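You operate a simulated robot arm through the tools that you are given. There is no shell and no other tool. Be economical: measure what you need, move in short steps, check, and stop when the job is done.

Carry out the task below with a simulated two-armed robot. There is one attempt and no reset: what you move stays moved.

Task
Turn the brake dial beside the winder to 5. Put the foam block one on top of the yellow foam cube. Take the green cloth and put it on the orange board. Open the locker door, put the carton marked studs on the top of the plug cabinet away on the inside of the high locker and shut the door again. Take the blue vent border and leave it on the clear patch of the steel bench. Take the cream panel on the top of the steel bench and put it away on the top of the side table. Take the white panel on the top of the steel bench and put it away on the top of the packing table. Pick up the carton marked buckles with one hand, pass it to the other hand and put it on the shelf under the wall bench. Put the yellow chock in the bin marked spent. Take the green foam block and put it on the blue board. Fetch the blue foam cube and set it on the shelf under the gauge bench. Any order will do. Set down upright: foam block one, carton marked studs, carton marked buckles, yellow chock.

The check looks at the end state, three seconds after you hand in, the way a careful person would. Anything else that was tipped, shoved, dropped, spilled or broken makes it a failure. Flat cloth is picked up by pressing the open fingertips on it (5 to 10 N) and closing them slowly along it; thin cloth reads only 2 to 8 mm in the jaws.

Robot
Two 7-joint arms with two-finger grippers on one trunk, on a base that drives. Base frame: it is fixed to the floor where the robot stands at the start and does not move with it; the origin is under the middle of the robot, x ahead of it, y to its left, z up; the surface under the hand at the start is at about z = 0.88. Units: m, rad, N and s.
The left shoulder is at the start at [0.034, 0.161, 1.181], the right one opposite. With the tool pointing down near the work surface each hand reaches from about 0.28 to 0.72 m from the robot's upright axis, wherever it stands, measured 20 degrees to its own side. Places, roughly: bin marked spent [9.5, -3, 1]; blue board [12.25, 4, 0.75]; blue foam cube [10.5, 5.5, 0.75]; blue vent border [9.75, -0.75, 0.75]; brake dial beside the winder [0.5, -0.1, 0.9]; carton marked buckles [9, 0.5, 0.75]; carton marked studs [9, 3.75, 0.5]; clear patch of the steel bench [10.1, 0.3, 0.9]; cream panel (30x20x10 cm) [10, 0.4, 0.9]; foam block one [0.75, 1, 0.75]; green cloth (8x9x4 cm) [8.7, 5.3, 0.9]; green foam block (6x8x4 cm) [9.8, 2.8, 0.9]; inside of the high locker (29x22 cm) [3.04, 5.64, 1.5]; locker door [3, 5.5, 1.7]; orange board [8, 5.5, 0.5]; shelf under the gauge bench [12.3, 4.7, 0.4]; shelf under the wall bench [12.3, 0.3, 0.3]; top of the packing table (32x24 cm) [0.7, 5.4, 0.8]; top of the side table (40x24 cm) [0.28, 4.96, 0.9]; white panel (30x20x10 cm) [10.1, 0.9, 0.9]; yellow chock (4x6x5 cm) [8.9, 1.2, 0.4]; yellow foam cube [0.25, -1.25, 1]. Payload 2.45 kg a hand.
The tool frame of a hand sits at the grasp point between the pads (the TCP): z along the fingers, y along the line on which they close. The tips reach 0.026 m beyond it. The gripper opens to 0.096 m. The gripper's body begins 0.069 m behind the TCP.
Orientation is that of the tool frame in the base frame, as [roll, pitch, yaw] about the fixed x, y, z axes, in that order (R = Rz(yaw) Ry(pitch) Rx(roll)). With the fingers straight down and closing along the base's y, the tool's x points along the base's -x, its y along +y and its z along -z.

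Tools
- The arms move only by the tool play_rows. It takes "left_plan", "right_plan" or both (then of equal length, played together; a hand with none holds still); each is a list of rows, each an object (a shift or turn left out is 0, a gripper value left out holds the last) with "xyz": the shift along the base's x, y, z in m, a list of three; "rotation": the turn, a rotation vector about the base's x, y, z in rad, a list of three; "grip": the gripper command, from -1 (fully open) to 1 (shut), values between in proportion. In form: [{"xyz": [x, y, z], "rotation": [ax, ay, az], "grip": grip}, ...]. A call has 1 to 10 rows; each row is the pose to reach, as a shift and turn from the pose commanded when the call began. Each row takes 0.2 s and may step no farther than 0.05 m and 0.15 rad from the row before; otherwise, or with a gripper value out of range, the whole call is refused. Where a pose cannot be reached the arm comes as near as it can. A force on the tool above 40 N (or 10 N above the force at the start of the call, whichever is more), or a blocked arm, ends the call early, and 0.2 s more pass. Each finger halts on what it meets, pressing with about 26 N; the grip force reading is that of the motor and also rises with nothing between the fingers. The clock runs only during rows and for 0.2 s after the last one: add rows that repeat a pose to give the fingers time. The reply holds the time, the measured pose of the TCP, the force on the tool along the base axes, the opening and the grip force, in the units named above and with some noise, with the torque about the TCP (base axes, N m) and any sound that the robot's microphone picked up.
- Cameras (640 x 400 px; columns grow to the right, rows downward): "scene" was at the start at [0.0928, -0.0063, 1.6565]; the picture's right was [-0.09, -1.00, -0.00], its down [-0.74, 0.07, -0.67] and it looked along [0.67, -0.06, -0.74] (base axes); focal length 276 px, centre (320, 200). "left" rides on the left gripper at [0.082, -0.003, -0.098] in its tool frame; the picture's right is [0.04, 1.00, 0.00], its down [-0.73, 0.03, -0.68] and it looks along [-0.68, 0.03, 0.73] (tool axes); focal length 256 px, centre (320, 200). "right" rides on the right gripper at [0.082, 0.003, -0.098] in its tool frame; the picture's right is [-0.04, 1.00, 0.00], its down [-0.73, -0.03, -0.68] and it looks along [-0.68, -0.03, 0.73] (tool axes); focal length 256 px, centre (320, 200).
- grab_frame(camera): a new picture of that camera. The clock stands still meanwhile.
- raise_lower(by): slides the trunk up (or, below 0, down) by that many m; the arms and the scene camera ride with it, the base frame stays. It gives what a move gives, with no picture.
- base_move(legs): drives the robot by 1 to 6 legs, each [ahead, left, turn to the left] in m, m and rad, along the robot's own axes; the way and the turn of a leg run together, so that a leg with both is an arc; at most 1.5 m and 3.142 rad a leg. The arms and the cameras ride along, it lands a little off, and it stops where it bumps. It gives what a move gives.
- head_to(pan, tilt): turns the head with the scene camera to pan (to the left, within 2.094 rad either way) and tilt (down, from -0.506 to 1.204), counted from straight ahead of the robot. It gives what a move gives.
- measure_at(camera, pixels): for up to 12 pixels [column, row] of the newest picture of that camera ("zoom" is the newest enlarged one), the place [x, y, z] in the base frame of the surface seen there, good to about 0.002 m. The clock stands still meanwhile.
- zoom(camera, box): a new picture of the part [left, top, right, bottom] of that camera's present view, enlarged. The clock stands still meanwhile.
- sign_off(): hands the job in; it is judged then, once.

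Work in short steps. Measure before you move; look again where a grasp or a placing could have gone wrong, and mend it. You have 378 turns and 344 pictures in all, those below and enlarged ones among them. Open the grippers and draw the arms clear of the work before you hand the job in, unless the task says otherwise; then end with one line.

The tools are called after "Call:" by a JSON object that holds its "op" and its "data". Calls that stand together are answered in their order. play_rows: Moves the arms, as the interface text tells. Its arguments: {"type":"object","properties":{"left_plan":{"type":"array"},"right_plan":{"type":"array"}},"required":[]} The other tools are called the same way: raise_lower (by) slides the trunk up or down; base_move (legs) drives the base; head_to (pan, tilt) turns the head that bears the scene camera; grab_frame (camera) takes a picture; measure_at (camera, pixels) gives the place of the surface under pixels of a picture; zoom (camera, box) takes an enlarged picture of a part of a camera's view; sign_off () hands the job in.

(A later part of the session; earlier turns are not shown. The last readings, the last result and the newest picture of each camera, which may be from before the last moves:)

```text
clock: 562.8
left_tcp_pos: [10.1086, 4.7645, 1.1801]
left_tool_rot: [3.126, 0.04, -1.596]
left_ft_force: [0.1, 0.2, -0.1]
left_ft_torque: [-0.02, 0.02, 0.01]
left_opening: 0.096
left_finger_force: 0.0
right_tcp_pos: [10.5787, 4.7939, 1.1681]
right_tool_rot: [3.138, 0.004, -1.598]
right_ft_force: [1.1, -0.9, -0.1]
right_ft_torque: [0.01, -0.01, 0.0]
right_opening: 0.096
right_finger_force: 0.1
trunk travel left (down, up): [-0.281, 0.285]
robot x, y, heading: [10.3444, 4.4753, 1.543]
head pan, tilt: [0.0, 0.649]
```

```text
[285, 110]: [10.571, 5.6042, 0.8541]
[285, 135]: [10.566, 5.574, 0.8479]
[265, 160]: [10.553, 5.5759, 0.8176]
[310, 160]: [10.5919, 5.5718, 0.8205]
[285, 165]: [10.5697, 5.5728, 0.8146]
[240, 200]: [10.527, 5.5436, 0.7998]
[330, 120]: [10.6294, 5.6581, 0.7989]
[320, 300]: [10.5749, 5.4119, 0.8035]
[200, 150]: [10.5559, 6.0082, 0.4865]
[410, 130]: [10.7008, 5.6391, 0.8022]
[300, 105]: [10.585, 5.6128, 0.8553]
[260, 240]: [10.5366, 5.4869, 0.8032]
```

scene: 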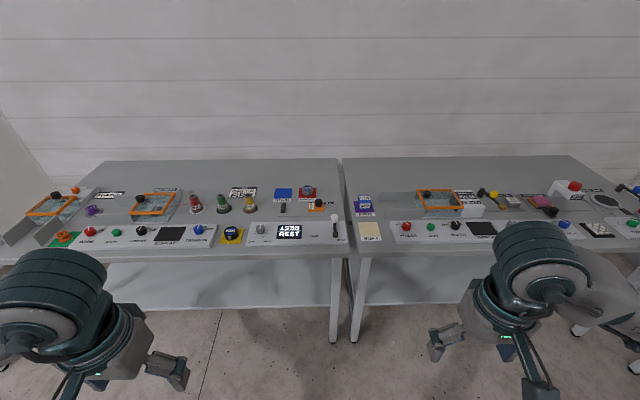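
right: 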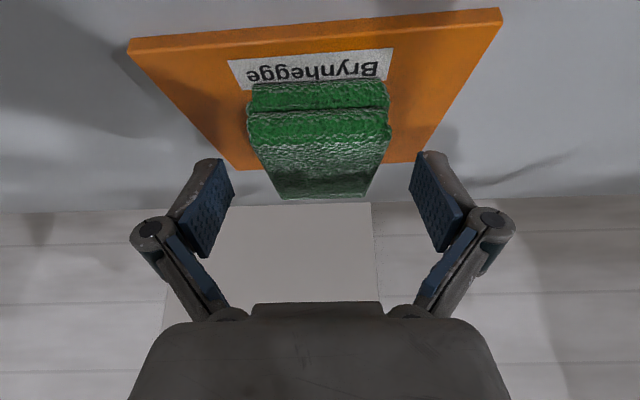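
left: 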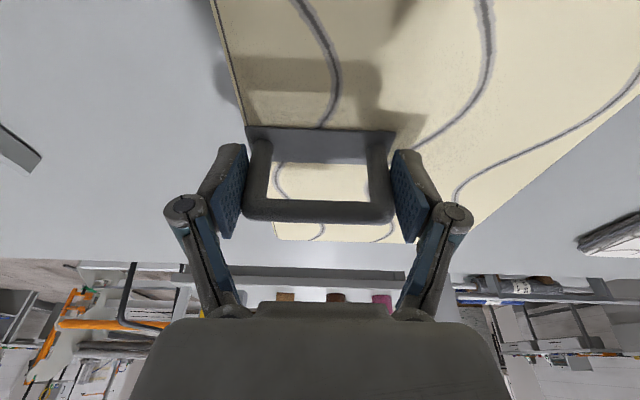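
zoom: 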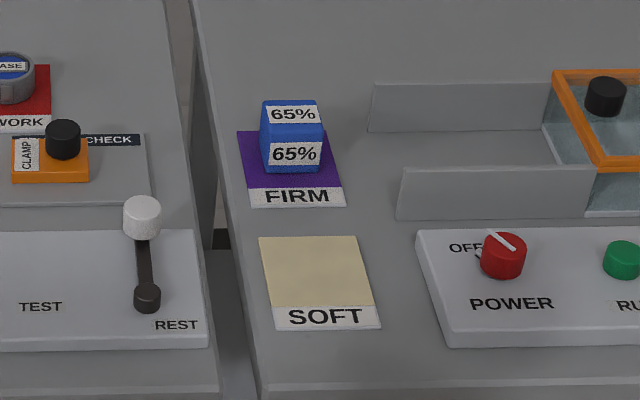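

Blue foam cube (65%): centre (10.571,5.598), z 0.80–0.855. I advance 0.43 and grasp it with a 0.45 forward tilt (useful for the shelf later).

Call:
{"op": "base_move", "data": {"legs": [[0.43, 0, 0.026]]}}

Call:
{"op": "play_rows", "data": {"right_plan": [{"xyz": [0.0, 0.04, 0], "rotation": [0.09, 0, 0], "grip": -0.5}, {"xyz": [-0.0, 0.08, -0.02], "rotation": [0.18, 0, 0]}, {"xyz": [-0.0, 0.12, -0.04], "rotation": [0.27, 0, 0]}, {"xyz": [-0.0, 0.16, -0.06], "rotation": [0.36, 0, 0]}, {"xyz": [-0.0, 0.2, -0.085], "rotation": [0.45, 0, 0]}, {"xyz": [-0.0, 0.24, -0.11], "rotation": [0.45, 0, 0]}, {"xyz": [-0.0, 0.28, -0.135], "rotation": [0.45, 0, 0]}, {"xyz": [-0.0, 0.31, -0.16], "rotation": [0.45, 0, 0]}, {"xyz": [-0.0, 0.33, -0.19], "rotation": [0.45, 0, 0]}, {"xyz": [-0.0, 0.33, -0.19], "rotation": [0.45, 0, 0]}]}}

Call:
{"op": "grab_frame", "data": {"camera": "right"}}

```text
clock: 565.4
left_tcp_pos: [10.1075, 5.1908, 1.1814]
left_tool_rot: [3.126, 0.04, -1.568]
left_ft_force: [-0.5, 0.2, -0.1]
left_ft_torque: [-0.01, -0.02, 0.03]
left_opening: 0.0961
left_finger_force: 0.0
right_tcp_pos: [10.5764, 5.2321, 1.1689]
right_tool_rot: [3.14, 0.008, -1.572]
right_ft_force: [0.1, 0.5, 0.4]
right_ft_torque: [-0.02, 0.0, 0.0]
right_opening: 0.0961
right_finger_force: 0.0
trunk travel left (down, up): [-0.281, 0.285]
robot x, y, heading: [10.3478, 4.9073, 1.575]
head pan, tilt: [0.0, 0.649]
```

```text
clock: 567.6
left_tcp_pos: [10.1082, 5.1888, 1.1806]
left_tool_rot: [3.126, 0.041, -1.567]
left_ft_force: [-1.2, -0.6, -0.6]
left_ft_torque: [0.01, -0.02, -0.04]
left_opening: 0.0958
left_finger_force: 0.0
right_tcp_pos: [10.5757, 5.5591, 0.9803]
right_tool_rot: [3.138, 0.459, -1.57]
right_ft_force: [-0.7, 0.5, -0.9]
right_ft_torque: [-0.03, 0.0, 0.02]
right_opening: 0.0721
right_finger_force: 0.0
trunk travel left (down, up): [-0.281, 0.285]
robot x, y, heading: [10.3516, 4.9101, 1.573]
head pan, tilt: [0.0, 0.649]
```

```text
172 pictures are left
```

right: 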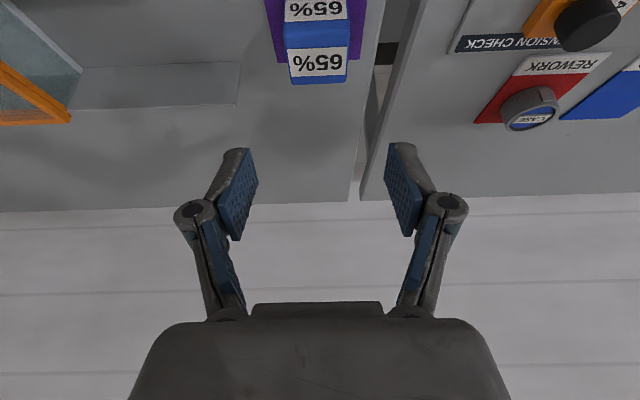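

Descend onto the cube: shift (-0.004,+0.038,-0.147).

Call:
{"op": "play_rows", "data": {"right_plan": [{"xyz": [-0.002, 0.02, -0.035]}, {"xyz": [-0.004, 0.036, -0.07]}, {"xyz": [-0.004, 0.038, -0.11]}, {"xyz": [-0.004, 0.038, -0.14]}, {"xyz": [-0.004, 0.038, -0.146]}, {"xyz": [-0.004, 0.038, -0.146], "grip": -0.2}, {"xyz": [-0.004, 0.038, -0.146], "grip": 0.1}, {"xyz": [-0.004, 0.038, -0.146], "grip": 0.3}]}}

Call:
{"op": "grab_frame", "data": {"camera": "right"}}

```text
clock: 569.4
left_tcp_pos: [10.1062, 5.1895, 1.1803]
left_tool_rot: [3.127, 0.041, -1.569]
left_ft_force: [0.2, -0.1, 0.5]
left_ft_torque: [0.01, 0.03, -0.01]
left_opening: 0.096
left_finger_force: 0.1
right_tcp_pos: [10.5718, 5.5979, 0.8345]
right_tool_rot: [3.136, 0.46, -1.572]
right_ft_force: [0.4, -0.1, 1.6]
right_ft_torque: [0.0, -0.02, 0.01]
right_opening: 0.0483
right_finger_force: 25.7
trunk travel left (down, up): [-0.281, 0.285]
robot x, y, heading: [10.3457, 4.9077, 1.571]
head pan, tilt: [0.0, 0.649]
```

```text
171 pictures are left
```

right: 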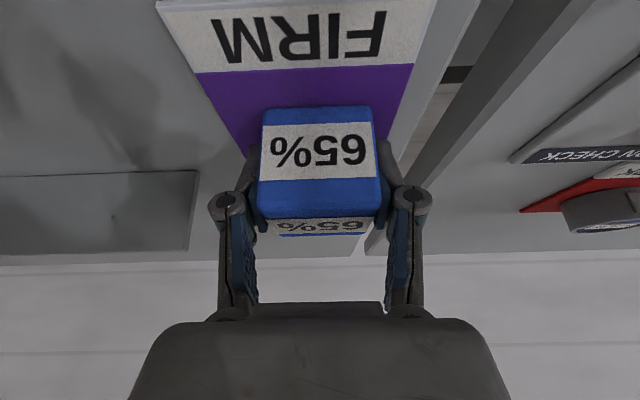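

Held. Lift, retract, back off and turn east to view the gauge bench.

Call:
{"op": "play_rows", "data": {"right_plan": [{"xyz": [0, 0, 0.04], "grip": 0.4}, {"xyz": [0, 0, 0.08]}, {"xyz": [0, -0.03, 0.12]}, {"xyz": [0, -0.07, 0.15]}, {"xyz": [0, -0.11, 0.18]}, {"xyz": [0, -0.15, 0.21]}, {"xyz": [0, -0.195, 0.23]}, {"xyz": [0, -0.24, 0.24]}, {"xyz": [0, -0.285, 0.25]}, {"xyz": [0, -0.33, 0.25]}]}}

Call:
{"op": "base_move", "data": {"legs": [[-0.35, 0, 0], [0, 0, -1.571], [0.75, 0, 0]]}}

Call:
{"op": "head_to", "data": {"pan": 0.0, "tilt": 0.6}}

Call:
{"op": "grab_frame", "data": {"camera": "scene"}}

```text
clock: 571.6
left_tcp_pos: [10.1051, 5.1874, 1.1806]
left_tool_rot: [3.126, 0.044, -1.57]
left_ft_force: [0.2, 0.5, 1.0]
left_ft_torque: [0.01, 0.01, -0.02]
left_opening: 0.096
left_finger_force: 0.2
right_tcp_pos: [10.5747, 5.2658, 1.0851]
right_tool_rot: [3.137, 0.46, -1.574]
right_ft_force: [-0.1, 0.9, 0.0]
right_ft_torque: [-0.01, 0.0, -0.02]
right_opening: 0.0482
right_finger_force: 25.9
trunk travel left (down, up): [-0.281, 0.285]
robot x, y, heading: [10.3522, 4.907, 1.574]
head pan, tilt: [0.0, 0.649]
```

```text
clock: 581.4
left_tcp_pos: [11.3829, 4.8037, 1.1809]
left_tool_rot: [3.126, 0.043, -3.14]
left_ft_force: [-0.1, -0.7, -0.3]
left_ft_torque: [-0.02, -0.01, -0.03]
left_opening: 0.0961
left_finger_force: 0.0
right_tcp_pos: [11.4623, 4.3389, 1.0841]
right_tool_rot: [3.137, 0.459, 3.14]
right_ft_force: [-0.5, -0.2, -0.3]
right_ft_torque: [0.01, 0.01, 0.04]
right_opening: 0.048
right_finger_force: 25.8
trunk travel left (down, up): [-0.281, 0.285]
robot x, y, heading: [11.1034, 4.5614, 0.001]
head pan, tilt: [0.0, 0.649]
```

```text
clock: 582.0
left_tcp_pos: [11.3806, 4.8058, 1.1822]
left_tool_rot: [3.127, 0.043, -3.139]
left_ft_force: [0.5, 0.3, -0.1]
left_ft_torque: [0.02, 0.0, -0.01]
left_opening: 0.096
left_finger_force: 0.0
right_tcp_pos: [11.4605, 4.3374, 1.0849]
right_tool_rot: [3.136, 0.461, 3.141]
right_ft_force: [0.1, 0.0, -0.7]
right_ft_torque: [0.03, 0.02, -0.02]
right_opening: 0.0483
right_finger_force: 25.9
trunk travel left (down, up): [-0.281, 0.285]
robot x, y, heading: [11.1045, 4.5587, -0.001]
head pan, tilt: [0.0, 0.6]
```

```text
170 pictures are left
```

scene: 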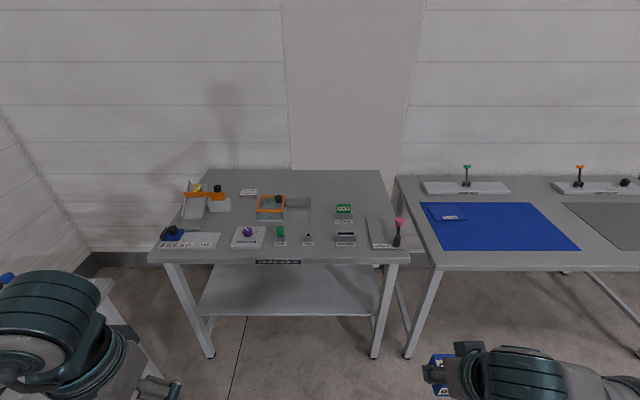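

The gauge bench shelf is at (290,290). I measure it, the bench, and the blue board on the next bench.

Call:
{"op": "measure_at", "data": {"camera": "scene", "pixels": [[290, 290], [290, 312], [210, 310], [370, 310], [290, 270], [290, 262], [210, 350], [375, 350], [425, 205], [535, 205], [445, 250], [580, 250]]}}

Call:
{"op": "zoom", "data": {"camera": "scene", "box": [140, 160, 420, 340]}}

```text
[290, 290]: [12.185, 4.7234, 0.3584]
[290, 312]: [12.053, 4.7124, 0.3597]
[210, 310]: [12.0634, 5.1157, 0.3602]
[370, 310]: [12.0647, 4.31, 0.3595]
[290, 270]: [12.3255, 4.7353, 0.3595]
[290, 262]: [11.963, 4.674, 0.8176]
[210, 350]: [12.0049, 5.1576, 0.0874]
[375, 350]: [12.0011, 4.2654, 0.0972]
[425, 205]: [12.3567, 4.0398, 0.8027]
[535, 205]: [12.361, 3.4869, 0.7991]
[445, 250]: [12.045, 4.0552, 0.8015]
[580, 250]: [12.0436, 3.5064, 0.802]
```

```text
2.22 times, centred on (280, 250) of scene
```

zoom: 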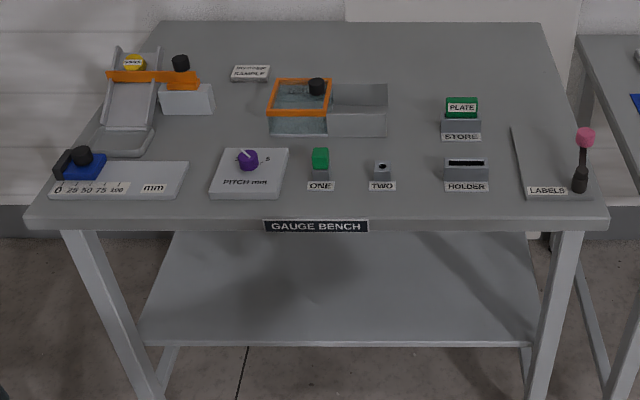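

Shelf z 0.36, front edge x 12.05, under a bench top edge at x 11.96. I lower the trunk, align at y≈4.65, and lower the hand in front of the shelf.

Call:
{"op": "raise_lower", "data": {"by": -0.27}}

Call:
{"op": "base_move", "data": {"legs": [[0.2, 0.09, 0]]}}

Call:
{"op": "play_rows", "data": {"right_plan": [{"xyz": [0.01, 0.0, -0.045]}, {"xyz": [0.02, 0.0, -0.09]}, {"xyz": [0.03, 0.0, -0.135]}, {"xyz": [0.04, 0.0, -0.18]}, {"xyz": [0.05, 0.0, -0.225]}, {"xyz": [0.06, 0.0, -0.27]}, {"xyz": [0.07, 0.0, -0.31]}, {"xyz": [0.08, 0.0, -0.345]}, {"xyz": [0.08, 0.0, -0.345]}]}}

Call:
{"op": "grab_frame", "data": {"camera": "right"}}

```text
clock: 584.7
left_tcp_pos: [11.3804, 4.8049, 0.9117]
left_tool_rot: [3.127, 0.044, -3.137]
left_ft_force: [0.3, 0.8, -0.1]
left_ft_torque: [0.0, 0.0, -0.05]
left_opening: 0.0962
left_finger_force: 0.0
right_tcp_pos: [11.5012, 4.3384, 0.6905]
right_tool_rot: [3.138, 0.056, 3.141]
right_ft_force: [-1.3, 0.4, 0.2]
right_ft_torque: [-0.01, 0.0, 0.01]
right_opening: 0.0485
right_finger_force: 26.2
trunk travel left (down, up): [-0.011, 0.555]
robot x, y, heading: [11.1024, 4.5601, 0.003]
head pan, tilt: [0.0, 0.6]
```

```text
clock: 586.4
left_tcp_pos: [11.5823, 4.8903, 0.9124]
left_tool_rot: [3.123, 0.044, -3.14]
left_ft_force: [-0.1, 0.7, 0.2]
left_ft_torque: [0.03, 0.05, 0.0]
left_opening: 0.0963
left_finger_force: 0.0
right_tcp_pos: [11.703, 4.4249, 0.6891]
right_tool_rot: [3.134, 0.053, 3.14]
right_ft_force: [-0.3, 0.1, -0.9]
right_ft_torque: [0.0, 0.05, -0.02]
right_opening: 0.0484
right_finger_force: 26.0
trunk travel left (down, up): [-0.011, 0.555]
robot x, y, heading: [11.3075, 4.6471, 0.006]
head pan, tilt: [0.0, 0.6]
```

```text
clock: 588.4
left_tcp_pos: [11.5772, 4.892, 0.9143]
left_tool_rot: [3.125, 0.049, -3.138]
left_ft_force: [-0.3, 0.4, 0.2]
left_ft_torque: [0.01, 0.02, 0.02]
left_opening: 0.0962
left_finger_force: 0.0
right_tcp_pos: [11.7791, 4.4264, 0.3475]
right_tool_rot: [3.138, 0.059, 3.14]
right_ft_force: [-0.1, 0.5, -0.4]
right_ft_torque: [0.03, -0.01, 0.02]
right_opening: 0.0485
right_finger_force: 26.2
trunk travel left (down, up): [-0.011, 0.555]
robot x, y, heading: [11.3054, 4.6445, 0.002]
head pan, tilt: [0.0, 0.6]
```

```text
168 pictures are left
```

right: 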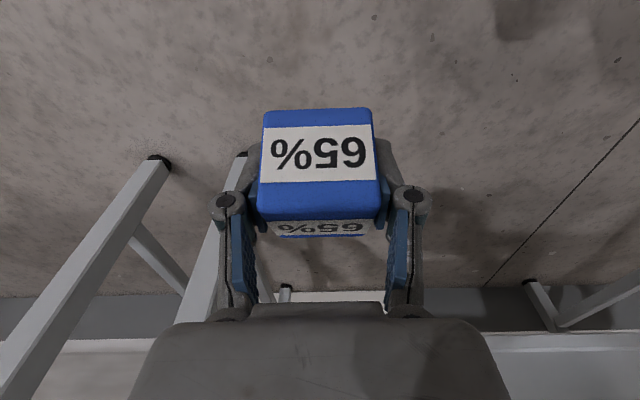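

The tilt changed during trunk lowering; I restore it (-0.4 about y) and raise to z≈0.46 before going in.

Call:
{"op": "play_rows", "data": {"right_plan": [{"xyz": [0, 0, 0.03], "rotation": [0, -0.1, 0]}, {"xyz": [0, 0, 0.06], "rotation": [0, -0.2, 0]}, {"xyz": [0, 0.01, 0.09], "rotation": [0, -0.3, 0]}, {"xyz": [0, 0.02, 0.115], "rotation": [0, -0.4, 0]}, {"xyz": [0, 0.02, 0.115], "rotation": [0, -0.4, 0]}]}}

Call:
{"op": "base_move", "data": {"legs": [[0.22, 0, 0]]}}

Call:
{"op": "grab_frame", "data": {"camera": "right"}}

Call:
{"op": "grab_frame", "data": {"camera": "scene"}}

```text
clock: 589.6
left_tcp_pos: [11.5782, 4.8933, 0.9127]
left_tool_rot: [3.125, 0.049, -3.142]
left_ft_force: [-0.3, -1.0, -1.5]
left_ft_torque: [-0.01, -0.01, 0.0]
left_opening: 0.0962
left_finger_force: 0.2
right_tcp_pos: [11.7791, 4.4483, 0.4603]
right_tool_rot: [3.136, 0.459, 3.141]
right_ft_force: [0.0, 0.0, -0.3]
right_ft_torque: [-0.01, -0.01, -0.04]
right_opening: 0.0486
right_finger_force: 25.4
trunk travel left (down, up): [-0.011, 0.555]
robot x, y, heading: [11.3055, 4.6488, 0.002]
head pan, tilt: [0.0, 0.6]
```

```text
clock: 591.3
left_tcp_pos: [11.7981, 4.893, 0.9128]
left_tool_rot: [3.126, 0.047, -3.14]
left_ft_force: [-0.6, -0.2, -0.2]
left_ft_torque: [0.0, 0.01, 0.0]
left_opening: 0.096
left_finger_force: 0.1
right_tcp_pos: [11.999, 4.4464, 0.4605]
right_tool_rot: [3.138, 0.457, 3.14]
right_ft_force: [-0.1, -0.4, -0.8]
right_ft_torque: [-0.02, -0.02, 0.01]
right_opening: 0.0481
right_finger_force: 26.2
trunk travel left (down, up): [-0.011, 0.555]
robot x, y, heading: [11.5222, 4.6485, 0.001]
head pan, tilt: [0.0, 0.6]
```

```text
167 pictures are left
```

right: 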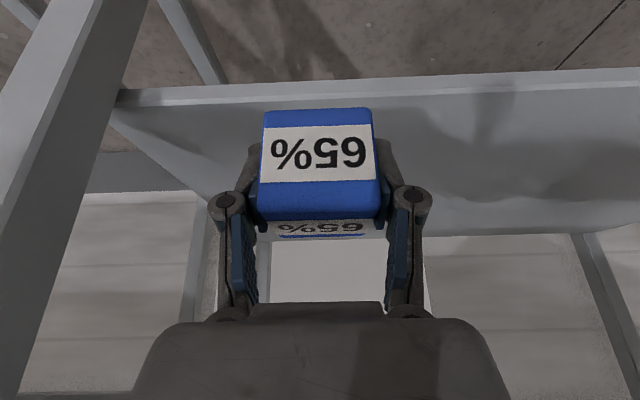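

```text
166 pictures are left
```

scene: 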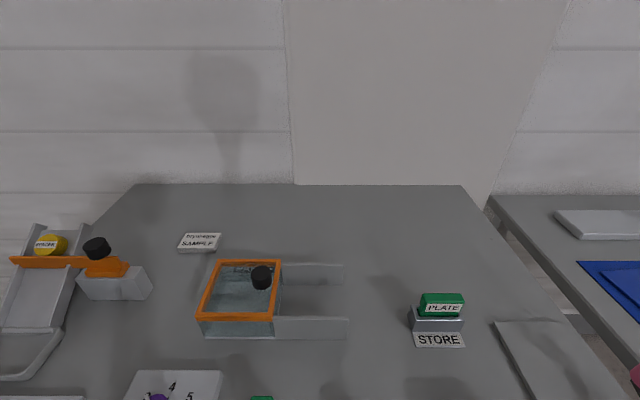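

Hand is under the bench edge, above the shelf. I move in to (12.17,4.56), staying clear of the leg, then lower.

Call:
{"op": "play_rows", "data": {"right_plan": [{"xyz": [0.0, 0.045, 0]}, {"xyz": [0.01, 0.09, 0]}, {"xyz": [0.045, 0.11, 0]}, {"xyz": [0.085, 0.115, 0]}, {"xyz": [0.125, 0.115, 0]}, {"xyz": [0.165, 0.115, 0]}, {"xyz": [0.17, 0.115, -0.03]}, {"xyz": [0.17, 0.115, -0.055]}, {"xyz": [0.17, 0.115, -0.06]}]}}

Call:
{"op": "grab_frame", "data": {"camera": "right"}}

```text
clock: 593.3
left_tcp_pos: [11.7917, 4.8938, 0.9137]
left_tool_rot: [3.128, 0.052, -3.141]
left_ft_force: [-0.8, 0.0, -0.4]
left_ft_torque: [-0.02, 0.02, -0.04]
left_opening: 0.0959
left_finger_force: 0.1
right_tcp_pos: [12.1653, 4.5619, 0.4022]
right_tool_rot: [3.138, 0.462, 3.141]
right_ft_force: [-0.4, 0.1, 0.7]
right_ft_torque: [-0.01, 0.0, -0.01]
right_opening: 0.0484
right_finger_force: 25.8
trunk travel left (down, up): [-0.011, 0.555]
robot x, y, heading: [11.5199, 4.6508, -0.004]
head pan, tilt: [0.0, 0.6]
```

```text
165 pictures are left
```

right: 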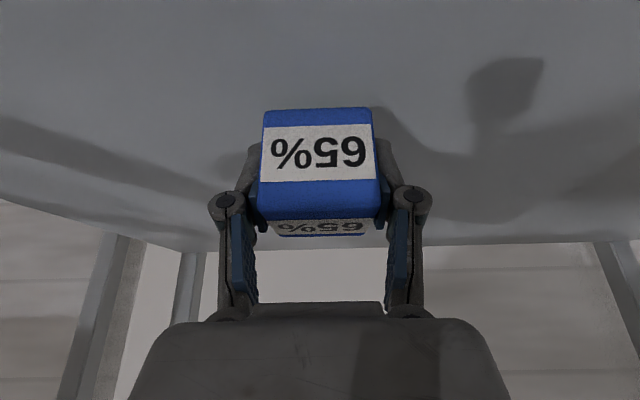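

Lower the last ~7 mm until contact, then release and withdraw.

Call:
{"op": "play_rows", "data": {"right_plan": [{"xyz": [0, 0, -0.004]}, {"xyz": [0, 0, -0.008]}, {"xyz": [0, 0, -0.008]}]}}

Call:
{"op": "play_rows", "data": {"right_plan": [{"grip": 0.0}, {"grip": -0.3}, {"grip": -0.7}, {"grip": -0.7}, {"xyz": [-0.01, 0, 0.03]}, {"xyz": [-0.05, 0, 0.06]}]}}

Call:
{"op": "grab_frame", "data": {"camera": "right"}}

```text
clock: 594.1
left_tcp_pos: [11.7914, 4.8946, 0.913]
left_tool_rot: [3.126, 0.051, -3.141]
left_ft_force: [0.1, -0.3, 0.8]
left_ft_torque: [-0.01, 0.0, -0.02]
left_opening: 0.0958
left_finger_force: 0.0
right_tcp_pos: [12.1664, 4.5614, 0.3946]
right_tool_rot: [3.138, 0.462, -3.141]
right_ft_force: [-0.4, 0.5, -0.6]
right_ft_torque: [0.0, 0.03, -0.03]
right_opening: 0.0485
right_finger_force: 25.7
trunk travel left (down, up): [-0.011, 0.555]
robot x, y, heading: [11.5243, 4.6481, 0.004]
head pan, tilt: [0.0, 0.6]
```

```text
clock: 595.5
left_tcp_pos: [11.792, 4.8931, 0.9149]
left_tool_rot: [3.125, 0.055, -3.14]
left_ft_force: [0.1, -0.2, 0.2]
left_ft_torque: [0.0, 0.0, 0.02]
left_opening: 0.0959
left_finger_force: 0.0
right_tcp_pos: [12.1153, 4.562, 0.4575]
right_tool_rot: [3.139, 0.465, 3.14]
right_ft_force: [0.9, -0.1, 0.5]
right_ft_torque: [0.02, 0.01, 0.01]
right_opening: 0.0818
right_finger_force: 0.0
trunk travel left (down, up): [-0.011, 0.555]
robot x, y, heading: [11.5239, 4.6487, 0.001]
head pan, tilt: [0.0, 0.6]
```

```text
164 pictures are left
```

right: 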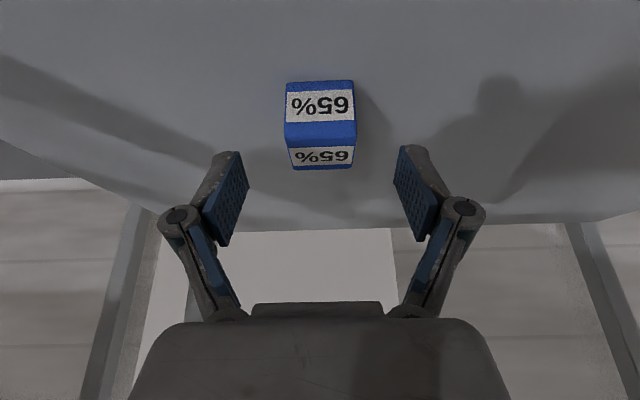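

Cube stands on the shelf. I withdraw, back off, and restore posture.

Call:
{"op": "play_rows", "data": {"right_plan": [{"xyz": [-0.045, -0.01, 0]}, {"xyz": [-0.09, -0.02, 0]}, {"xyz": [-0.135, -0.05, 0]}, {"xyz": [-0.18, -0.08, 0]}, {"xyz": [-0.22, -0.1, 0]}]}}

Call:
{"op": "base_move", "data": {"legs": [[-0.42, 0, 0]]}}

Call:
{"op": "play_rows", "data": {"right_plan": [{"xyz": [-0.01, 0, 0.04], "rotation": [0, 0.08, 0]}, {"xyz": [-0.02, 0, 0.08], "rotation": [0, 0.16, 0]}, {"xyz": [-0.03, 0, 0.12], "rotation": [0, 0.24, 0]}, {"xyz": [-0.04, 0, 0.16], "rotation": [0, 0.32, 0]}, {"xyz": [-0.04, 0, 0.2], "rotation": [0, 0.4, 0]}, {"xyz": [-0.04, 0, 0.24], "rotation": [0, 0.46, 0]}, {"xyz": [-0.04, 0, 0.28], "rotation": [0, 0.46, 0]}, {"xyz": [-0.04, 0, 0.32], "rotation": [0, 0.46, 0]}, {"xyz": [-0.04, 0, 0.36], "rotation": [0, 0.46, 0]}, {"xyz": [-0.04, 0, 0.4], "rotation": [0, 0.46, 0], "grip": -1}]}}

Call:
{"op": "raise_lower", "data": {"by": 0.27}}

```text
refused: row 3 steps farther than a row can; nothing moved
```

```text
clock: 598.1
left_tcp_pos: [11.3722, 4.8937, 0.9153]
left_tool_rot: [3.128, 0.055, -3.137]
left_ft_force: [-0.2, 0.9, -0.6]
left_ft_torque: [-0.01, -0.02, -0.01]
left_opening: 0.0959
left_finger_force: 0.2
right_tcp_pos: [11.6961, 4.5621, 0.4568]
right_tool_rot: [3.138, 0.461, -3.141]
right_ft_force: [0.2, 1.1, 0.0]
right_ft_torque: [0.0, 0.01, 0.01]
right_opening: 0.0816
right_finger_force: 0.0
trunk travel left (down, up): [-0.011, 0.555]
robot x, y, heading: [11.1038, 4.6475, 0.003]
head pan, tilt: [0.0, 0.6]
```

```text
clock: 600.3
left_tcp_pos: [11.3671, 4.8942, 0.9147]
left_tool_rot: [3.128, 0.06, -3.136]
left_ft_force: [-0.5, 0.1, 0.3]
left_ft_torque: [0.01, -0.03, 0.03]
left_opening: 0.096
left_finger_force: 0.0
right_tcp_pos: [11.6546, 4.5625, 0.8627]
right_tool_rot: [3.138, 0.008, -3.14]
right_ft_force: [-0.1, 0.2, -0.7]
right_ft_torque: [0.01, 0.0, -0.05]
right_opening: 0.0959
right_finger_force: 0.1
trunk travel left (down, up): [-0.011, 0.555]
robot x, y, heading: [11.1039, 4.6498, 0.002]
head pan, tilt: [0.0, 0.6]
```

```text
clock: 603.0
left_tcp_pos: [11.3686, 4.8937, 1.185]
left_tool_rot: [3.127, 0.06, -3.137]
left_ft_force: [0.6, 0.7, -0.2]
left_ft_torque: [-0.02, 0.05, 0.02]
left_opening: 0.0958
left_finger_force: 0.0
right_tcp_pos: [11.6553, 4.5631, 1.1292]
right_tool_rot: [3.138, 0.006, -3.14]
right_ft_force: [-0.9, -0.1, 0.2]
right_ft_torque: [0.0, 0.01, 0.01]
right_opening: 0.0962
right_finger_force: 0.0
trunk travel left (down, up): [-0.281, 0.285]
robot x, y, heading: [11.1018, 4.6484, 0.002]
head pan, tilt: [0.0, 0.6]
```

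Next the green foam block. I turn west, go to x≈9.9 and look south over the cutting table.

Call:
{"op": "base_move", "data": {"legs": [[0, 0, 3.14], [1.2, 0, 0]]}}

Call:
{"op": "head_to", "data": {"pan": 1.4, "tilt": 0.5}}

Call:
{"op": "grab_frame", "data": {"camera": "scene"}}

```text
clock: 616.4
left_tcp_pos: [9.6549, 4.3798, 1.1866]
left_tool_rot: [3.127, 0.057, 0.018]
left_ft_force: [0.0, -0.4, 0.2]
left_ft_torque: [-0.01, -0.01, -0.02]
left_opening: 0.096
left_finger_force: 0.0
right_tcp_pos: [9.363, 4.7056, 1.1293]
right_tool_rot: [3.137, 0.007, 0.015]
right_ft_force: [-0.7, -0.6, -0.5]
right_ft_torque: [0.03, 0.0, -0.03]
right_opening: 0.0959
right_finger_force: 0.0
trunk travel left (down, up): [-0.281, 0.285]
robot x, y, heading: [9.9183, 4.6284, -3.127]
head pan, tilt: [0.0, 0.6]
```

```text
clock: 618.0
left_tcp_pos: [9.6582, 4.3798, 1.1862]
left_tool_rot: [3.125, 0.062, 0.018]
left_ft_force: [-0.6, 0.0, 0.3]
left_ft_torque: [-0.02, -0.07, 0.04]
left_opening: 0.0959
left_finger_force: 0.1
right_tcp_pos: [9.3664, 4.7075, 1.1317]
right_tool_rot: [3.138, 0.01, 0.014]
right_ft_force: [-0.8, 0.5, -0.4]
right_ft_torque: [-0.03, 0.0, -0.01]
right_opening: 0.0959
right_finger_force: 0.0
trunk travel left (down, up): [-0.281, 0.285]
robot x, y, heading: [9.9124, 4.6311, -3.125]
head pan, tilt: [1.4, 0.499]
```

```text
163 pictures are left
```

scene: 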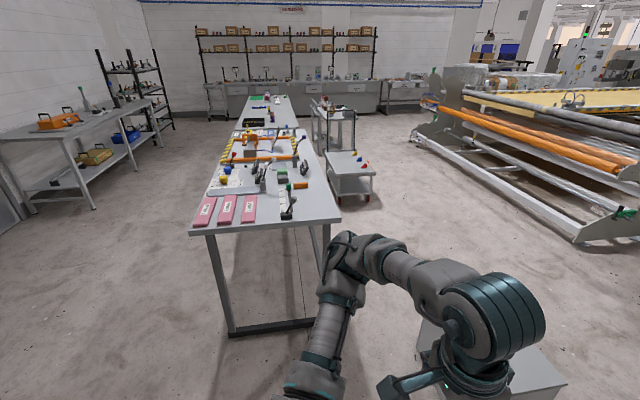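

Call:
{"op": "zoom", "data": {"camera": "scene", "box": [180, 110, 400, 240]}}

Call:
{"op": "measure_at", "data": {"camera": "zoom", "pixels": [[298, 202], [240, 175], [320, 290], [355, 225], [460, 325], [35, 355], [295, 195], [305, 210], [410, 190], [430, 230], [340, 190], [130, 190]]}}

```text
2.91 times, centred on (290, 175) of scene
```

zoom: 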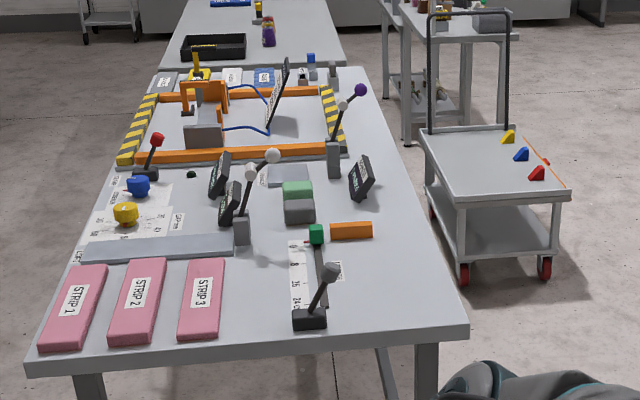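

```text
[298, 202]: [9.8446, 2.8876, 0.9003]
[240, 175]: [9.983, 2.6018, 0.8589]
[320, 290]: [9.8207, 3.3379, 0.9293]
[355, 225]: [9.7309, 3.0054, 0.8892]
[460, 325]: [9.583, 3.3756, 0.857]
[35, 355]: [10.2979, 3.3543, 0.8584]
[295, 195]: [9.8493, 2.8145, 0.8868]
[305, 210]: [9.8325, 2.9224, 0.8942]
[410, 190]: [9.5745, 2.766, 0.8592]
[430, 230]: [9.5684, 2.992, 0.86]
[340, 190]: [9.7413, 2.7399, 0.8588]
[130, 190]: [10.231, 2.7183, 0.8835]
```

Green block at (9.845,2.83), reachable from the west side. I go around the plug cabinet: west to x≈8.25, south to y≈2.88, then face east.

Call:
{"op": "base_move", "data": {"legs": [[1.3, 0, -0.016], [0.36, 0, 0], [0, 0, 1.571], [1.3, 0, 0], [0.45, 0, 0], [0, 0, 1.571]]}}

Call:
{"op": "head_to", "data": {"pan": 0.0, "tilt": 0.5}}

Call:
{"op": "grab_frame", "data": {"camera": "scene"}}

```text
clock: 642.6
left_tcp_pos: [8.475, 3.1047, 1.1861]
left_tool_rot: [3.125, 0.061, 3.127]
left_ft_force: [-0.4, 0.6, 0.2]
left_ft_torque: [0.0, 0.01, 0.01]
left_opening: 0.0961
left_finger_force: 0.1
right_tcp_pos: [8.7553, 2.7687, 1.1317]
right_tool_rot: [3.136, 0.011, 3.123]
right_ft_force: [0.7, 0.2, 0.4]
right_ft_torque: [0.05, -0.01, 0.0]
right_opening: 0.0963
right_finger_force: 0.1
trunk travel left (down, up): [-0.281, 0.285]
robot x, y, heading: [8.2084, 2.8675, -0.015]
head pan, tilt: [1.4, 0.499]
```

```text
clock: 644.1
left_tcp_pos: [8.4718, 3.1063, 1.1881]
left_tool_rot: [3.127, 0.064, 3.13]
left_ft_force: [-0.1, 0.5, -0.7]
left_ft_torque: [0.01, -0.04, 0.0]
left_opening: 0.0961
left_finger_force: 0.0
right_tcp_pos: [8.7537, 2.7706, 1.1335]
right_tool_rot: [3.136, 0.013, 3.124]
right_ft_force: [-0.2, 0.8, -0.3]
right_ft_torque: [-0.01, 0.02, 0.0]
right_opening: 0.096
right_finger_force: 0.0
trunk travel left (down, up): [-0.281, 0.285]
robot x, y, heading: [8.2107, 2.8684, -0.012]
head pan, tilt: [0.0, 0.499]
```

```text
161 pictures are left
```

scene: 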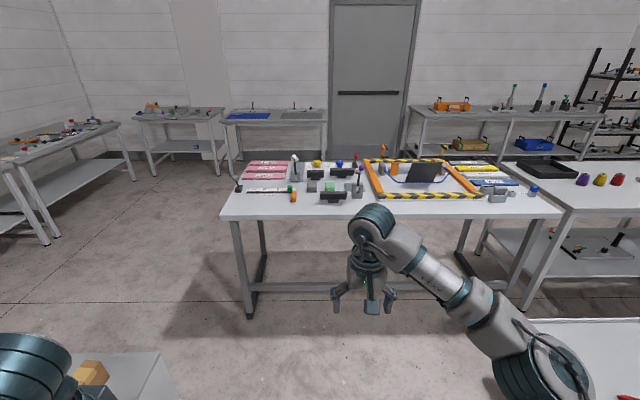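

I tuck the right hand, then advance 0.85 to the table.

Call:
{"op": "play_rows", "data": {"right_plan": [{"xyz": [-0.04, -0.025, 0.01]}, {"xyz": [-0.08, -0.05, 0.02]}, {"xyz": [-0.12, -0.075, 0.03]}, {"xyz": [-0.16, -0.1, 0.04]}, {"xyz": [-0.19, -0.12, 0.04]}]}}

Call:
{"op": "base_move", "data": {"legs": [[0.85, 0.05, 0.012]]}}

Call:
{"op": "head_to", "data": {"pan": -0.1, "tilt": 0.75}}

Call:
{"op": "grab_frame", "data": {"camera": "scene"}}

```text
clock: 645.3
left_tcp_pos: [8.4705, 3.1056, 1.187]
left_tool_rot: [3.124, 0.065, 3.127]
left_ft_force: [-0.1, 0.0, -0.6]
left_ft_torque: [0.02, -0.01, 0.01]
left_opening: 0.096
left_finger_force: 0.1
right_tcp_pos: [8.5607, 2.649, 1.1741]
right_tool_rot: [3.135, 0.014, 3.125]
right_ft_force: [0.5, 0.5, -0.5]
right_ft_torque: [-0.01, 0.01, -0.04]
right_opening: 0.0958
right_finger_force: 0.0
trunk travel left (down, up): [-0.281, 0.285]
robot x, y, heading: [8.2125, 2.8675, -0.015]
head pan, tilt: [0.0, 0.499]
```

```text
clock: 649.8
left_tcp_pos: [9.3218, 3.1538, 1.1876]
left_tool_rot: [3.124, 0.064, -3.136]
left_ft_force: [0.4, 0.3, 0.5]
left_ft_torque: [0.05, 0.0, 0.02]
left_opening: 0.096
left_finger_force: 0.1
right_tcp_pos: [9.4208, 2.6997, 1.1744]
right_tool_rot: [3.136, 0.013, -3.141]
right_ft_force: [-0.5, -0.5, -0.4]
right_ft_torque: [-0.01, -0.01, -0.01]
right_opening: 0.096
right_finger_force: 0.0
trunk travel left (down, up): [-0.281, 0.285]
robot x, y, heading: [9.0626, 2.9119, 0.005]
head pan, tilt: [0.0, 0.499]
```

```text
clock: 650.6
left_tcp_pos: [9.3205, 3.1556, 1.1883]
left_tool_rot: [3.126, 0.067, -3.139]
left_ft_force: [0.5, -0.6, -0.2]
left_ft_torque: [-0.01, 0.04, -0.04]
left_opening: 0.0961
left_finger_force: 0.0
right_tcp_pos: [9.418, 2.6999, 1.1752]
right_tool_rot: [3.136, 0.015, -3.141]
right_ft_force: [0.1, 0.1, -1.1]
right_ft_torque: [-0.02, 0.03, 0.03]
right_opening: 0.0962
right_finger_force: 0.0
trunk travel left (down, up): [-0.281, 0.285]
robot x, y, heading: [9.0637, 2.9115, -0.001]
head pan, tilt: [-0.099, 0.75]
```

```text
160 pictures are left
```

scene: 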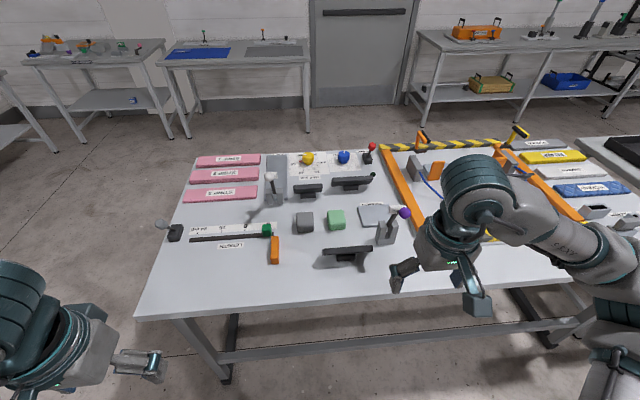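

Green block at (336,220) between a grey block and the purple lever. Zoom and measure.

Call:
{"op": "zoom", "data": {"camera": "scene", "box": [260, 165, 420, 280]}}

Call:
{"op": "measure_at", "data": {"camera": "zoom", "pixels": [[300, 210], [275, 185], [330, 185], [275, 250], [340, 245], [305, 250], [180, 210], [215, 250], [255, 220], [365, 220], [500, 250], [340, 340]]}}

```text
3.48 times, centred on (340, 222) of scene
```

zoom: 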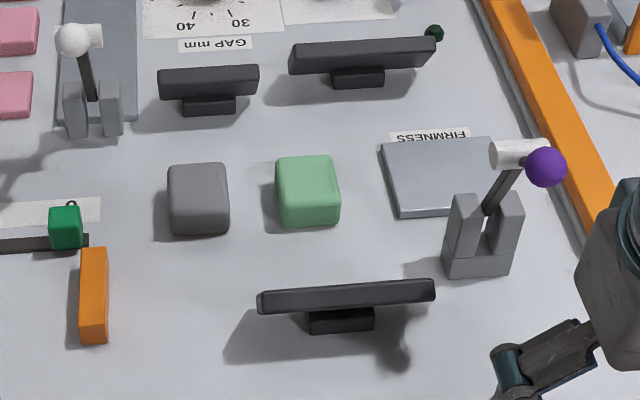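

```text
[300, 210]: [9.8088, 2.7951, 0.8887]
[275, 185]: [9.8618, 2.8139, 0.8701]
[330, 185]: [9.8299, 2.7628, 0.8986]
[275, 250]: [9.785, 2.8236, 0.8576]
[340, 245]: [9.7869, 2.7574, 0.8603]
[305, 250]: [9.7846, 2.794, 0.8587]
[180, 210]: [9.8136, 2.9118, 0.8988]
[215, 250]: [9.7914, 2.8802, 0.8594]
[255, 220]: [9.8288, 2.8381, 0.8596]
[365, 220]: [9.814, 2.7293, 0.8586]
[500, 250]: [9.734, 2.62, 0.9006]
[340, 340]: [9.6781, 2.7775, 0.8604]
```

Green block: y 2.758–2.818, x 9.80–9.88, top 0.90. I ease 0.1 ahead and bring the right hand above.

Call:
{"op": "base_move", "data": {"legs": [[0.1, 0.03, 0]]}}

Call:
{"op": "play_rows", "data": {"right_plan": [{"xyz": [0.04, 0.01, 0], "grip": -0.7}, {"xyz": [0.08, 0.02, 0]}, {"xyz": [0.12, 0.03, 0]}, {"xyz": [0.165, 0.035, 0]}, {"xyz": [0.21, 0.04, 0]}, {"xyz": [0.255, 0.05, -0.01]}, {"xyz": [0.29, 0.056, -0.03]}, {"xyz": [0.323, 0.06, -0.06]}, {"xyz": [0.323, 0.06, -0.1]}, {"xyz": [0.323, 0.06, -0.14]}]}}

Call:
{"op": "grab_frame", "data": {"camera": "right"}}

```text
clock: 651.8
left_tcp_pos: [9.42, 3.1682, 1.1909]
left_tool_rot: [3.113, 0.066, 3.141]
left_ft_force: [0.6, -0.6, 0.1]
left_ft_torque: [0.03, 0.04, -0.04]
left_opening: 0.0959
left_finger_force: 0.1
right_tcp_pos: [9.5177, 2.714, 1.1721]
right_tool_rot: [3.125, 0.015, 3.14]
right_ft_force: [0.6, -1.6, 0.4]
right_ft_torque: [0.06, 0.03, -0.01]
right_opening: 0.0963
right_finger_force: 0.0
trunk travel left (down, up): [-0.281, 0.285]
robot x, y, heading: [9.1628, 2.9363, 0.004]
head pan, tilt: [-0.099, 0.75]
```

```text
clock: 654.0
left_tcp_pos: [9.4192, 3.1819, 1.1903]
left_tool_rot: [3.124, 0.068, -3.139]
left_ft_force: [0.0, -0.3, 0.2]
left_ft_torque: [-0.03, -0.05, 0.01]
left_opening: 0.0958
left_finger_force: 0.1
right_tcp_pos: [9.842, 2.786, 1.034]
right_tool_rot: [3.135, 0.016, 3.139]
right_ft_force: [0.5, 0.1, 0.5]
right_ft_torque: [0.02, 0.02, 0.01]
right_opening: 0.0814
right_finger_force: 0.0
right hand out of reach, approached as far as the arm can: row 8
trunk travel left (down, up): [-0.281, 0.285]
robot x, y, heading: [9.1633, 2.9392, 0.004]
head pan, tilt: [-0.099, 0.75]
```

```text
158 pictures are left
```

right: 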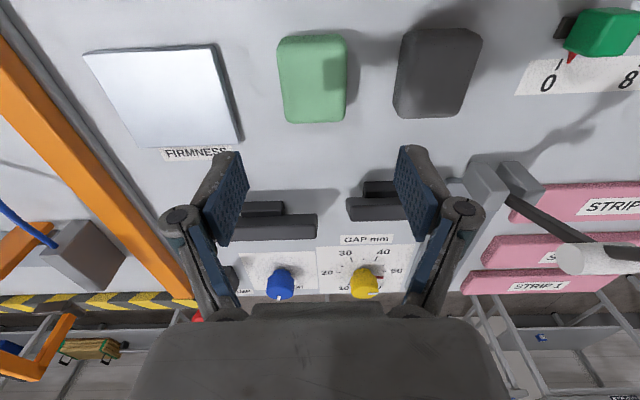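

Call:
{"op": "measure_at", "data": {"camera": "right", "pixels": [[312, 80], [282, 80], [345, 80], [312, 45], [312, 115], [290, 110], [340, 110]]}}

```text
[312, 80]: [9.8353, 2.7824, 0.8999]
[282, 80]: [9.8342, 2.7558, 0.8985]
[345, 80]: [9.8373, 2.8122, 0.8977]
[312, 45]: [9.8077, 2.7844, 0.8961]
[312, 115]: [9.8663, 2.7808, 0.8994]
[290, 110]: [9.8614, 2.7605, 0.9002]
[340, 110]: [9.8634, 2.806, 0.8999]
```

Centre (9.838,2.784). Descend 0.144, close, lift.

Call:
{"op": "play_rows", "data": {"right_plan": [{"xyz": [-0.003, -0.0025, -0.045]}, {"xyz": [-0.003, -0.0025, -0.09]}, {"xyz": [-0.003, -0.0025, -0.13]}, {"xyz": [-0.003, -0.0025, -0.143]}, {"xyz": [-0.003, -0.0025, -0.143], "grip": -0.4}, {"xyz": [-0.003, -0.0025, -0.143], "grip": 0.0}, {"xyz": [-0.003, -0.0025, -0.143], "grip": 0.2}, {"xyz": [-0.003, -0.0025, -0.11]}, {"xyz": [-0.003, -0.0025, -0.07]}, {"xyz": [-0.003, -0.0025, -0.03]}]}}

Call:
{"op": "grab_frame", "data": {"camera": "right"}}

```text
clock: 656.2
left_tcp_pos: [9.4167, 3.1851, 1.189]
left_tool_rot: [3.127, 0.068, 3.141]
left_ft_force: [-0.2, -0.5, -0.1]
left_ft_torque: [-0.05, 0.02, 0.01]
left_opening: 0.096
left_finger_force: 0.0
right_tcp_pos: [9.8362, 2.788, 1.0059]
right_tool_rot: [3.136, 0.017, 3.14]
right_ft_force: [-0.5, -0.4, -0.4]
right_ft_torque: [0.0, 0.04, 0.02]
right_opening: 0.0578
right_finger_force: 25.6
trunk travel left (down, up): [-0.281, 0.285]
robot x, y, heading: [9.1652, 2.9344, -0.001]
head pan, tilt: [-0.099, 0.75]
```

```text
157 pictures are left
```

right: 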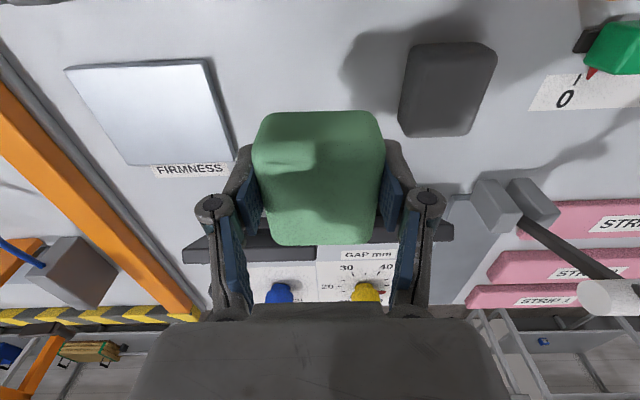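

Green block held. I retract and drive around north to the blue board.

Call:
{"op": "play_rows", "data": {"right_plan": [{"xyz": [0, 0, 0.04]}, {"xyz": [-0.02, 0, 0.08]}, {"xyz": [-0.05, 0, 0.11]}, {"xyz": [-0.09, -0.01, 0.13]}, {"xyz": [-0.135, -0.02, 0.14]}, {"xyz": [-0.18, -0.03, 0.15]}, {"xyz": [-0.225, -0.04, 0.15]}, {"xyz": [-0.27, -0.05, 0.15]}, {"xyz": [-0.31, -0.06, 0.15]}]}}

Call:
{"op": "base_move", "data": {"legs": [[-0.92, 0, 0], [0, 0, 1.571], [0.9, 0, 0], [0.85, 0, 0], [0, 0, -1.571]]}}

```text
clock: 658.2
left_tcp_pos: [9.4168, 3.1799, 1.1902]
left_tool_rot: [3.124, 0.071, -3.141]
left_ft_force: [-0.2, -0.8, 0.4]
left_ft_torque: [-0.02, -0.02, 0.0]
left_opening: 0.0959
left_finger_force: 0.1
right_tcp_pos: [9.5254, 2.7218, 1.1571]
right_tool_rot: [3.135, 0.018, 3.139]
right_ft_force: [-0.8, -1.0, -0.3]
right_ft_torque: [0.01, -0.04, -0.06]
right_opening: 0.0581
right_finger_force: 26.0
trunk travel left (down, up): [-0.281, 0.285]
robot x, y, heading: [9.1638, 2.937, 0.004]
head pan, tilt: [-0.099, 0.75]
```

```text
clock: 679.0
left_tcp_pos: [8.48, 4.9157, 1.1897]
left_tool_rot: [3.124, 0.068, -3.132]
left_ft_force: [-1.0, -0.6, -0.4]
left_ft_torque: [-0.01, -0.01, 0.02]
left_opening: 0.096
left_finger_force: 0.0
right_tcp_pos: [8.5913, 4.4581, 1.1568]
right_tool_rot: [3.135, 0.016, -3.135]
right_ft_force: [0.5, 0.5, 0.5]
right_ft_torque: [0.01, -0.04, 0.02]
right_opening: 0.0581
right_finger_force: 25.5
trunk travel left (down, up): [-0.281, 0.285]
robot x, y, heading: [8.2296, 4.6727, 0.01]
head pan, tilt: [-0.099, 0.75]
```

Call:
{"op": "base_move", "data": {"legs": [[1.45, 0, -0.01], [1.4, 0, 0], [0, -0.75, 0]]}}

Call:
{"op": "head_to", "data": {"pan": -0.1, "tilt": 0.65}}

Call:
{"op": "grab_frame", "data": {"camera": "scene"}}

```text
clock: 696.4
left_tcp_pos: [11.3261, 4.2122, 1.1882]
left_tool_rot: [3.129, 0.07, -3.121]
left_ft_force: [0.5, -0.4, -0.1]
left_ft_torque: [-0.01, 0.02, 0.01]
left_opening: 0.0962
left_finger_force: 0.0
right_tcp_pos: [11.4438, 3.7574, 1.1585]
right_tool_rot: [3.141, 0.019, -3.123]
right_ft_force: [-0.6, 1.4, -0.2]
right_ft_torque: [-0.04, -0.02, -0.01]
right_opening: 0.058
right_finger_force: 26.3
trunk travel left (down, up): [-0.281, 0.285]
robot x, y, heading: [11.079, 3.9575, 0.022]
head pan, tilt: [-0.099, 0.75]
```

```text
clock: 697.1
left_tcp_pos: [11.3238, 4.2093, 1.1903]
left_tool_rot: [3.129, 0.073, -3.12]
left_ft_force: [-0.1, 0.5, 1.0]
left_ft_torque: [0.0, -0.05, 0.0]
left_opening: 0.096
left_finger_force: 0.1
right_tcp_pos: [11.4421, 3.7549, 1.1583]
right_tool_rot: [3.139, 0.02, -3.121]
right_ft_force: [0.0, -0.5, -0.7]
right_ft_torque: [-0.03, 0.0, -0.05]
right_opening: 0.0579
right_finger_force: 26.2
trunk travel left (down, up): [-0.281, 0.285]
robot x, y, heading: [11.0778, 3.9574, 0.018]
head pan, tilt: [-0.099, 0.649]
```

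```text
156 pictures are left
```

scene: 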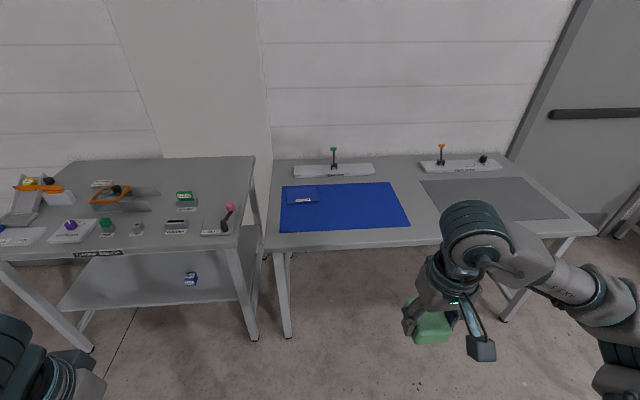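

The blue cube is on its shelf. The small labelled blue board at (303,195) matches [12.25,4]; I zoom.

Call:
{"op": "zoom", "data": {"camera": "scene", "box": [260, 165, 420, 245]}}

Call:
{"op": "measure_at", "data": {"camera": "zoom", "pixels": [[90, 88], [232, 88], [85, 155], [240, 155], [165, 120], [400, 150], [85, 225], [600, 225], [170, 30]]}}

```text
4.00 times, centred on (340, 205) of scene
```

zoom: 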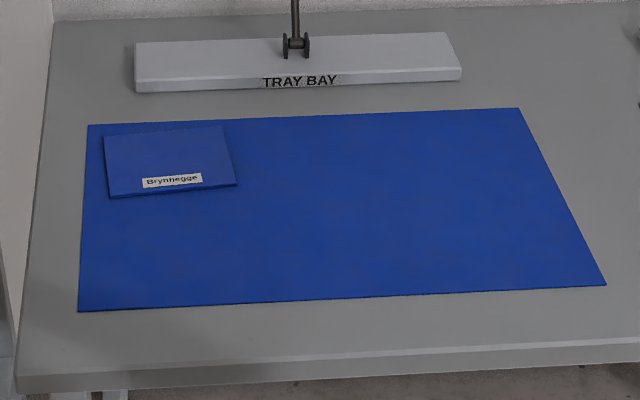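

```text
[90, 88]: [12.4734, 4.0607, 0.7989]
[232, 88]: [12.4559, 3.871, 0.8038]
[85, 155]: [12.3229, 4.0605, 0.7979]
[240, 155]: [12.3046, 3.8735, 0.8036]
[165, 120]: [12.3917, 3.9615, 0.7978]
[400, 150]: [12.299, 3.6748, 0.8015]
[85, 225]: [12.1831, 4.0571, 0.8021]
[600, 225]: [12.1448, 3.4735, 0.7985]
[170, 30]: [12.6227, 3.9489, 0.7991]
```

Call:
{"op": "measure_at", "data": {"camera": "zoom", "pixels": [[107, 141], [220, 129], [232, 182], [114, 193], [165, 165], [300, 180]]}}

```text
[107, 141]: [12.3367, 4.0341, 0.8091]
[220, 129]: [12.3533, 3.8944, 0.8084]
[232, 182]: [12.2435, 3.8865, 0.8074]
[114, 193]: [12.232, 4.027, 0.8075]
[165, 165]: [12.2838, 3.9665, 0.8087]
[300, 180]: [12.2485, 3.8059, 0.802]
```

Board: x 12.235–12.35, y 3.888–4.032, z 0.808. I move in: ahead 0.52, left 0.15.

Call:
{"op": "base_move", "data": {"legs": [[0.52, 0.14, -0.018]]}}

Call:
{"op": "head_to", "data": {"pan": -0.2, "tilt": 0.75}}

Call:
{"op": "grab_frame", "data": {"camera": "scene"}}

```text
clock: 700.2
left_tcp_pos: [11.8439, 4.3325, 1.1928]
left_tool_rot: [3.115, 0.072, -3.14]
left_ft_force: [-0.5, 1.0, -1.3]
left_ft_torque: [0.01, 0.0, 0.02]
left_opening: 0.0964
left_finger_force: 0.1
right_tcp_pos: [11.9549, 3.8767, 1.1562]
right_tool_rot: [3.124, 0.021, 3.141]
right_ft_force: [-0.2, -0.2, -1.0]
right_ft_torque: [0.01, 0.02, 0.0]
right_opening: 0.0583
right_finger_force: 26.1
trunk travel left (down, up): [-0.281, 0.285]
robot x, y, heading: [11.5938, 4.1036, 0.006]
head pan, tilt: [-0.099, 0.649]
```

```text
clock: 700.9
left_tcp_pos: [11.8421, 4.3437, 1.1927]
left_tool_rot: [3.12, 0.076, -3.141]
left_ft_force: [-1.2, -0.1, 0.7]
left_ft_torque: [-0.01, 0.0, 0.0]
left_opening: 0.0959
left_finger_force: 0.1
right_tcp_pos: [11.9521, 3.8851, 1.1589]
right_tool_rot: [3.133, 0.023, -3.141]
right_ft_force: [0.4, 0.4, -0.7]
right_ft_torque: [0.0, 0.01, -0.01]
right_opening: 0.0578
right_finger_force: 26.2
trunk travel left (down, up): [-0.281, 0.285]
robot x, y, heading: [11.6003, 4.1017, 0.005]
head pan, tilt: [-0.201, 0.75]
```

```text
154 pictures are left
```

scene: 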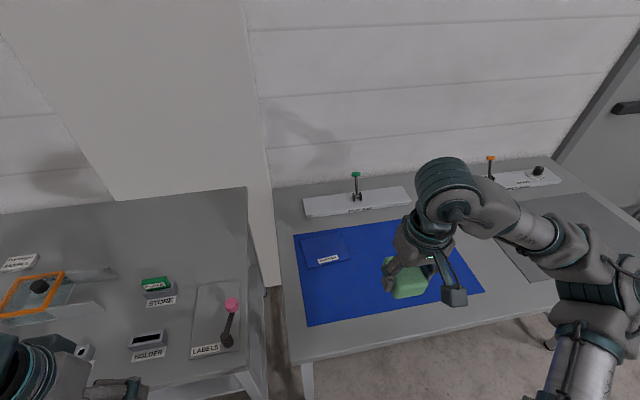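

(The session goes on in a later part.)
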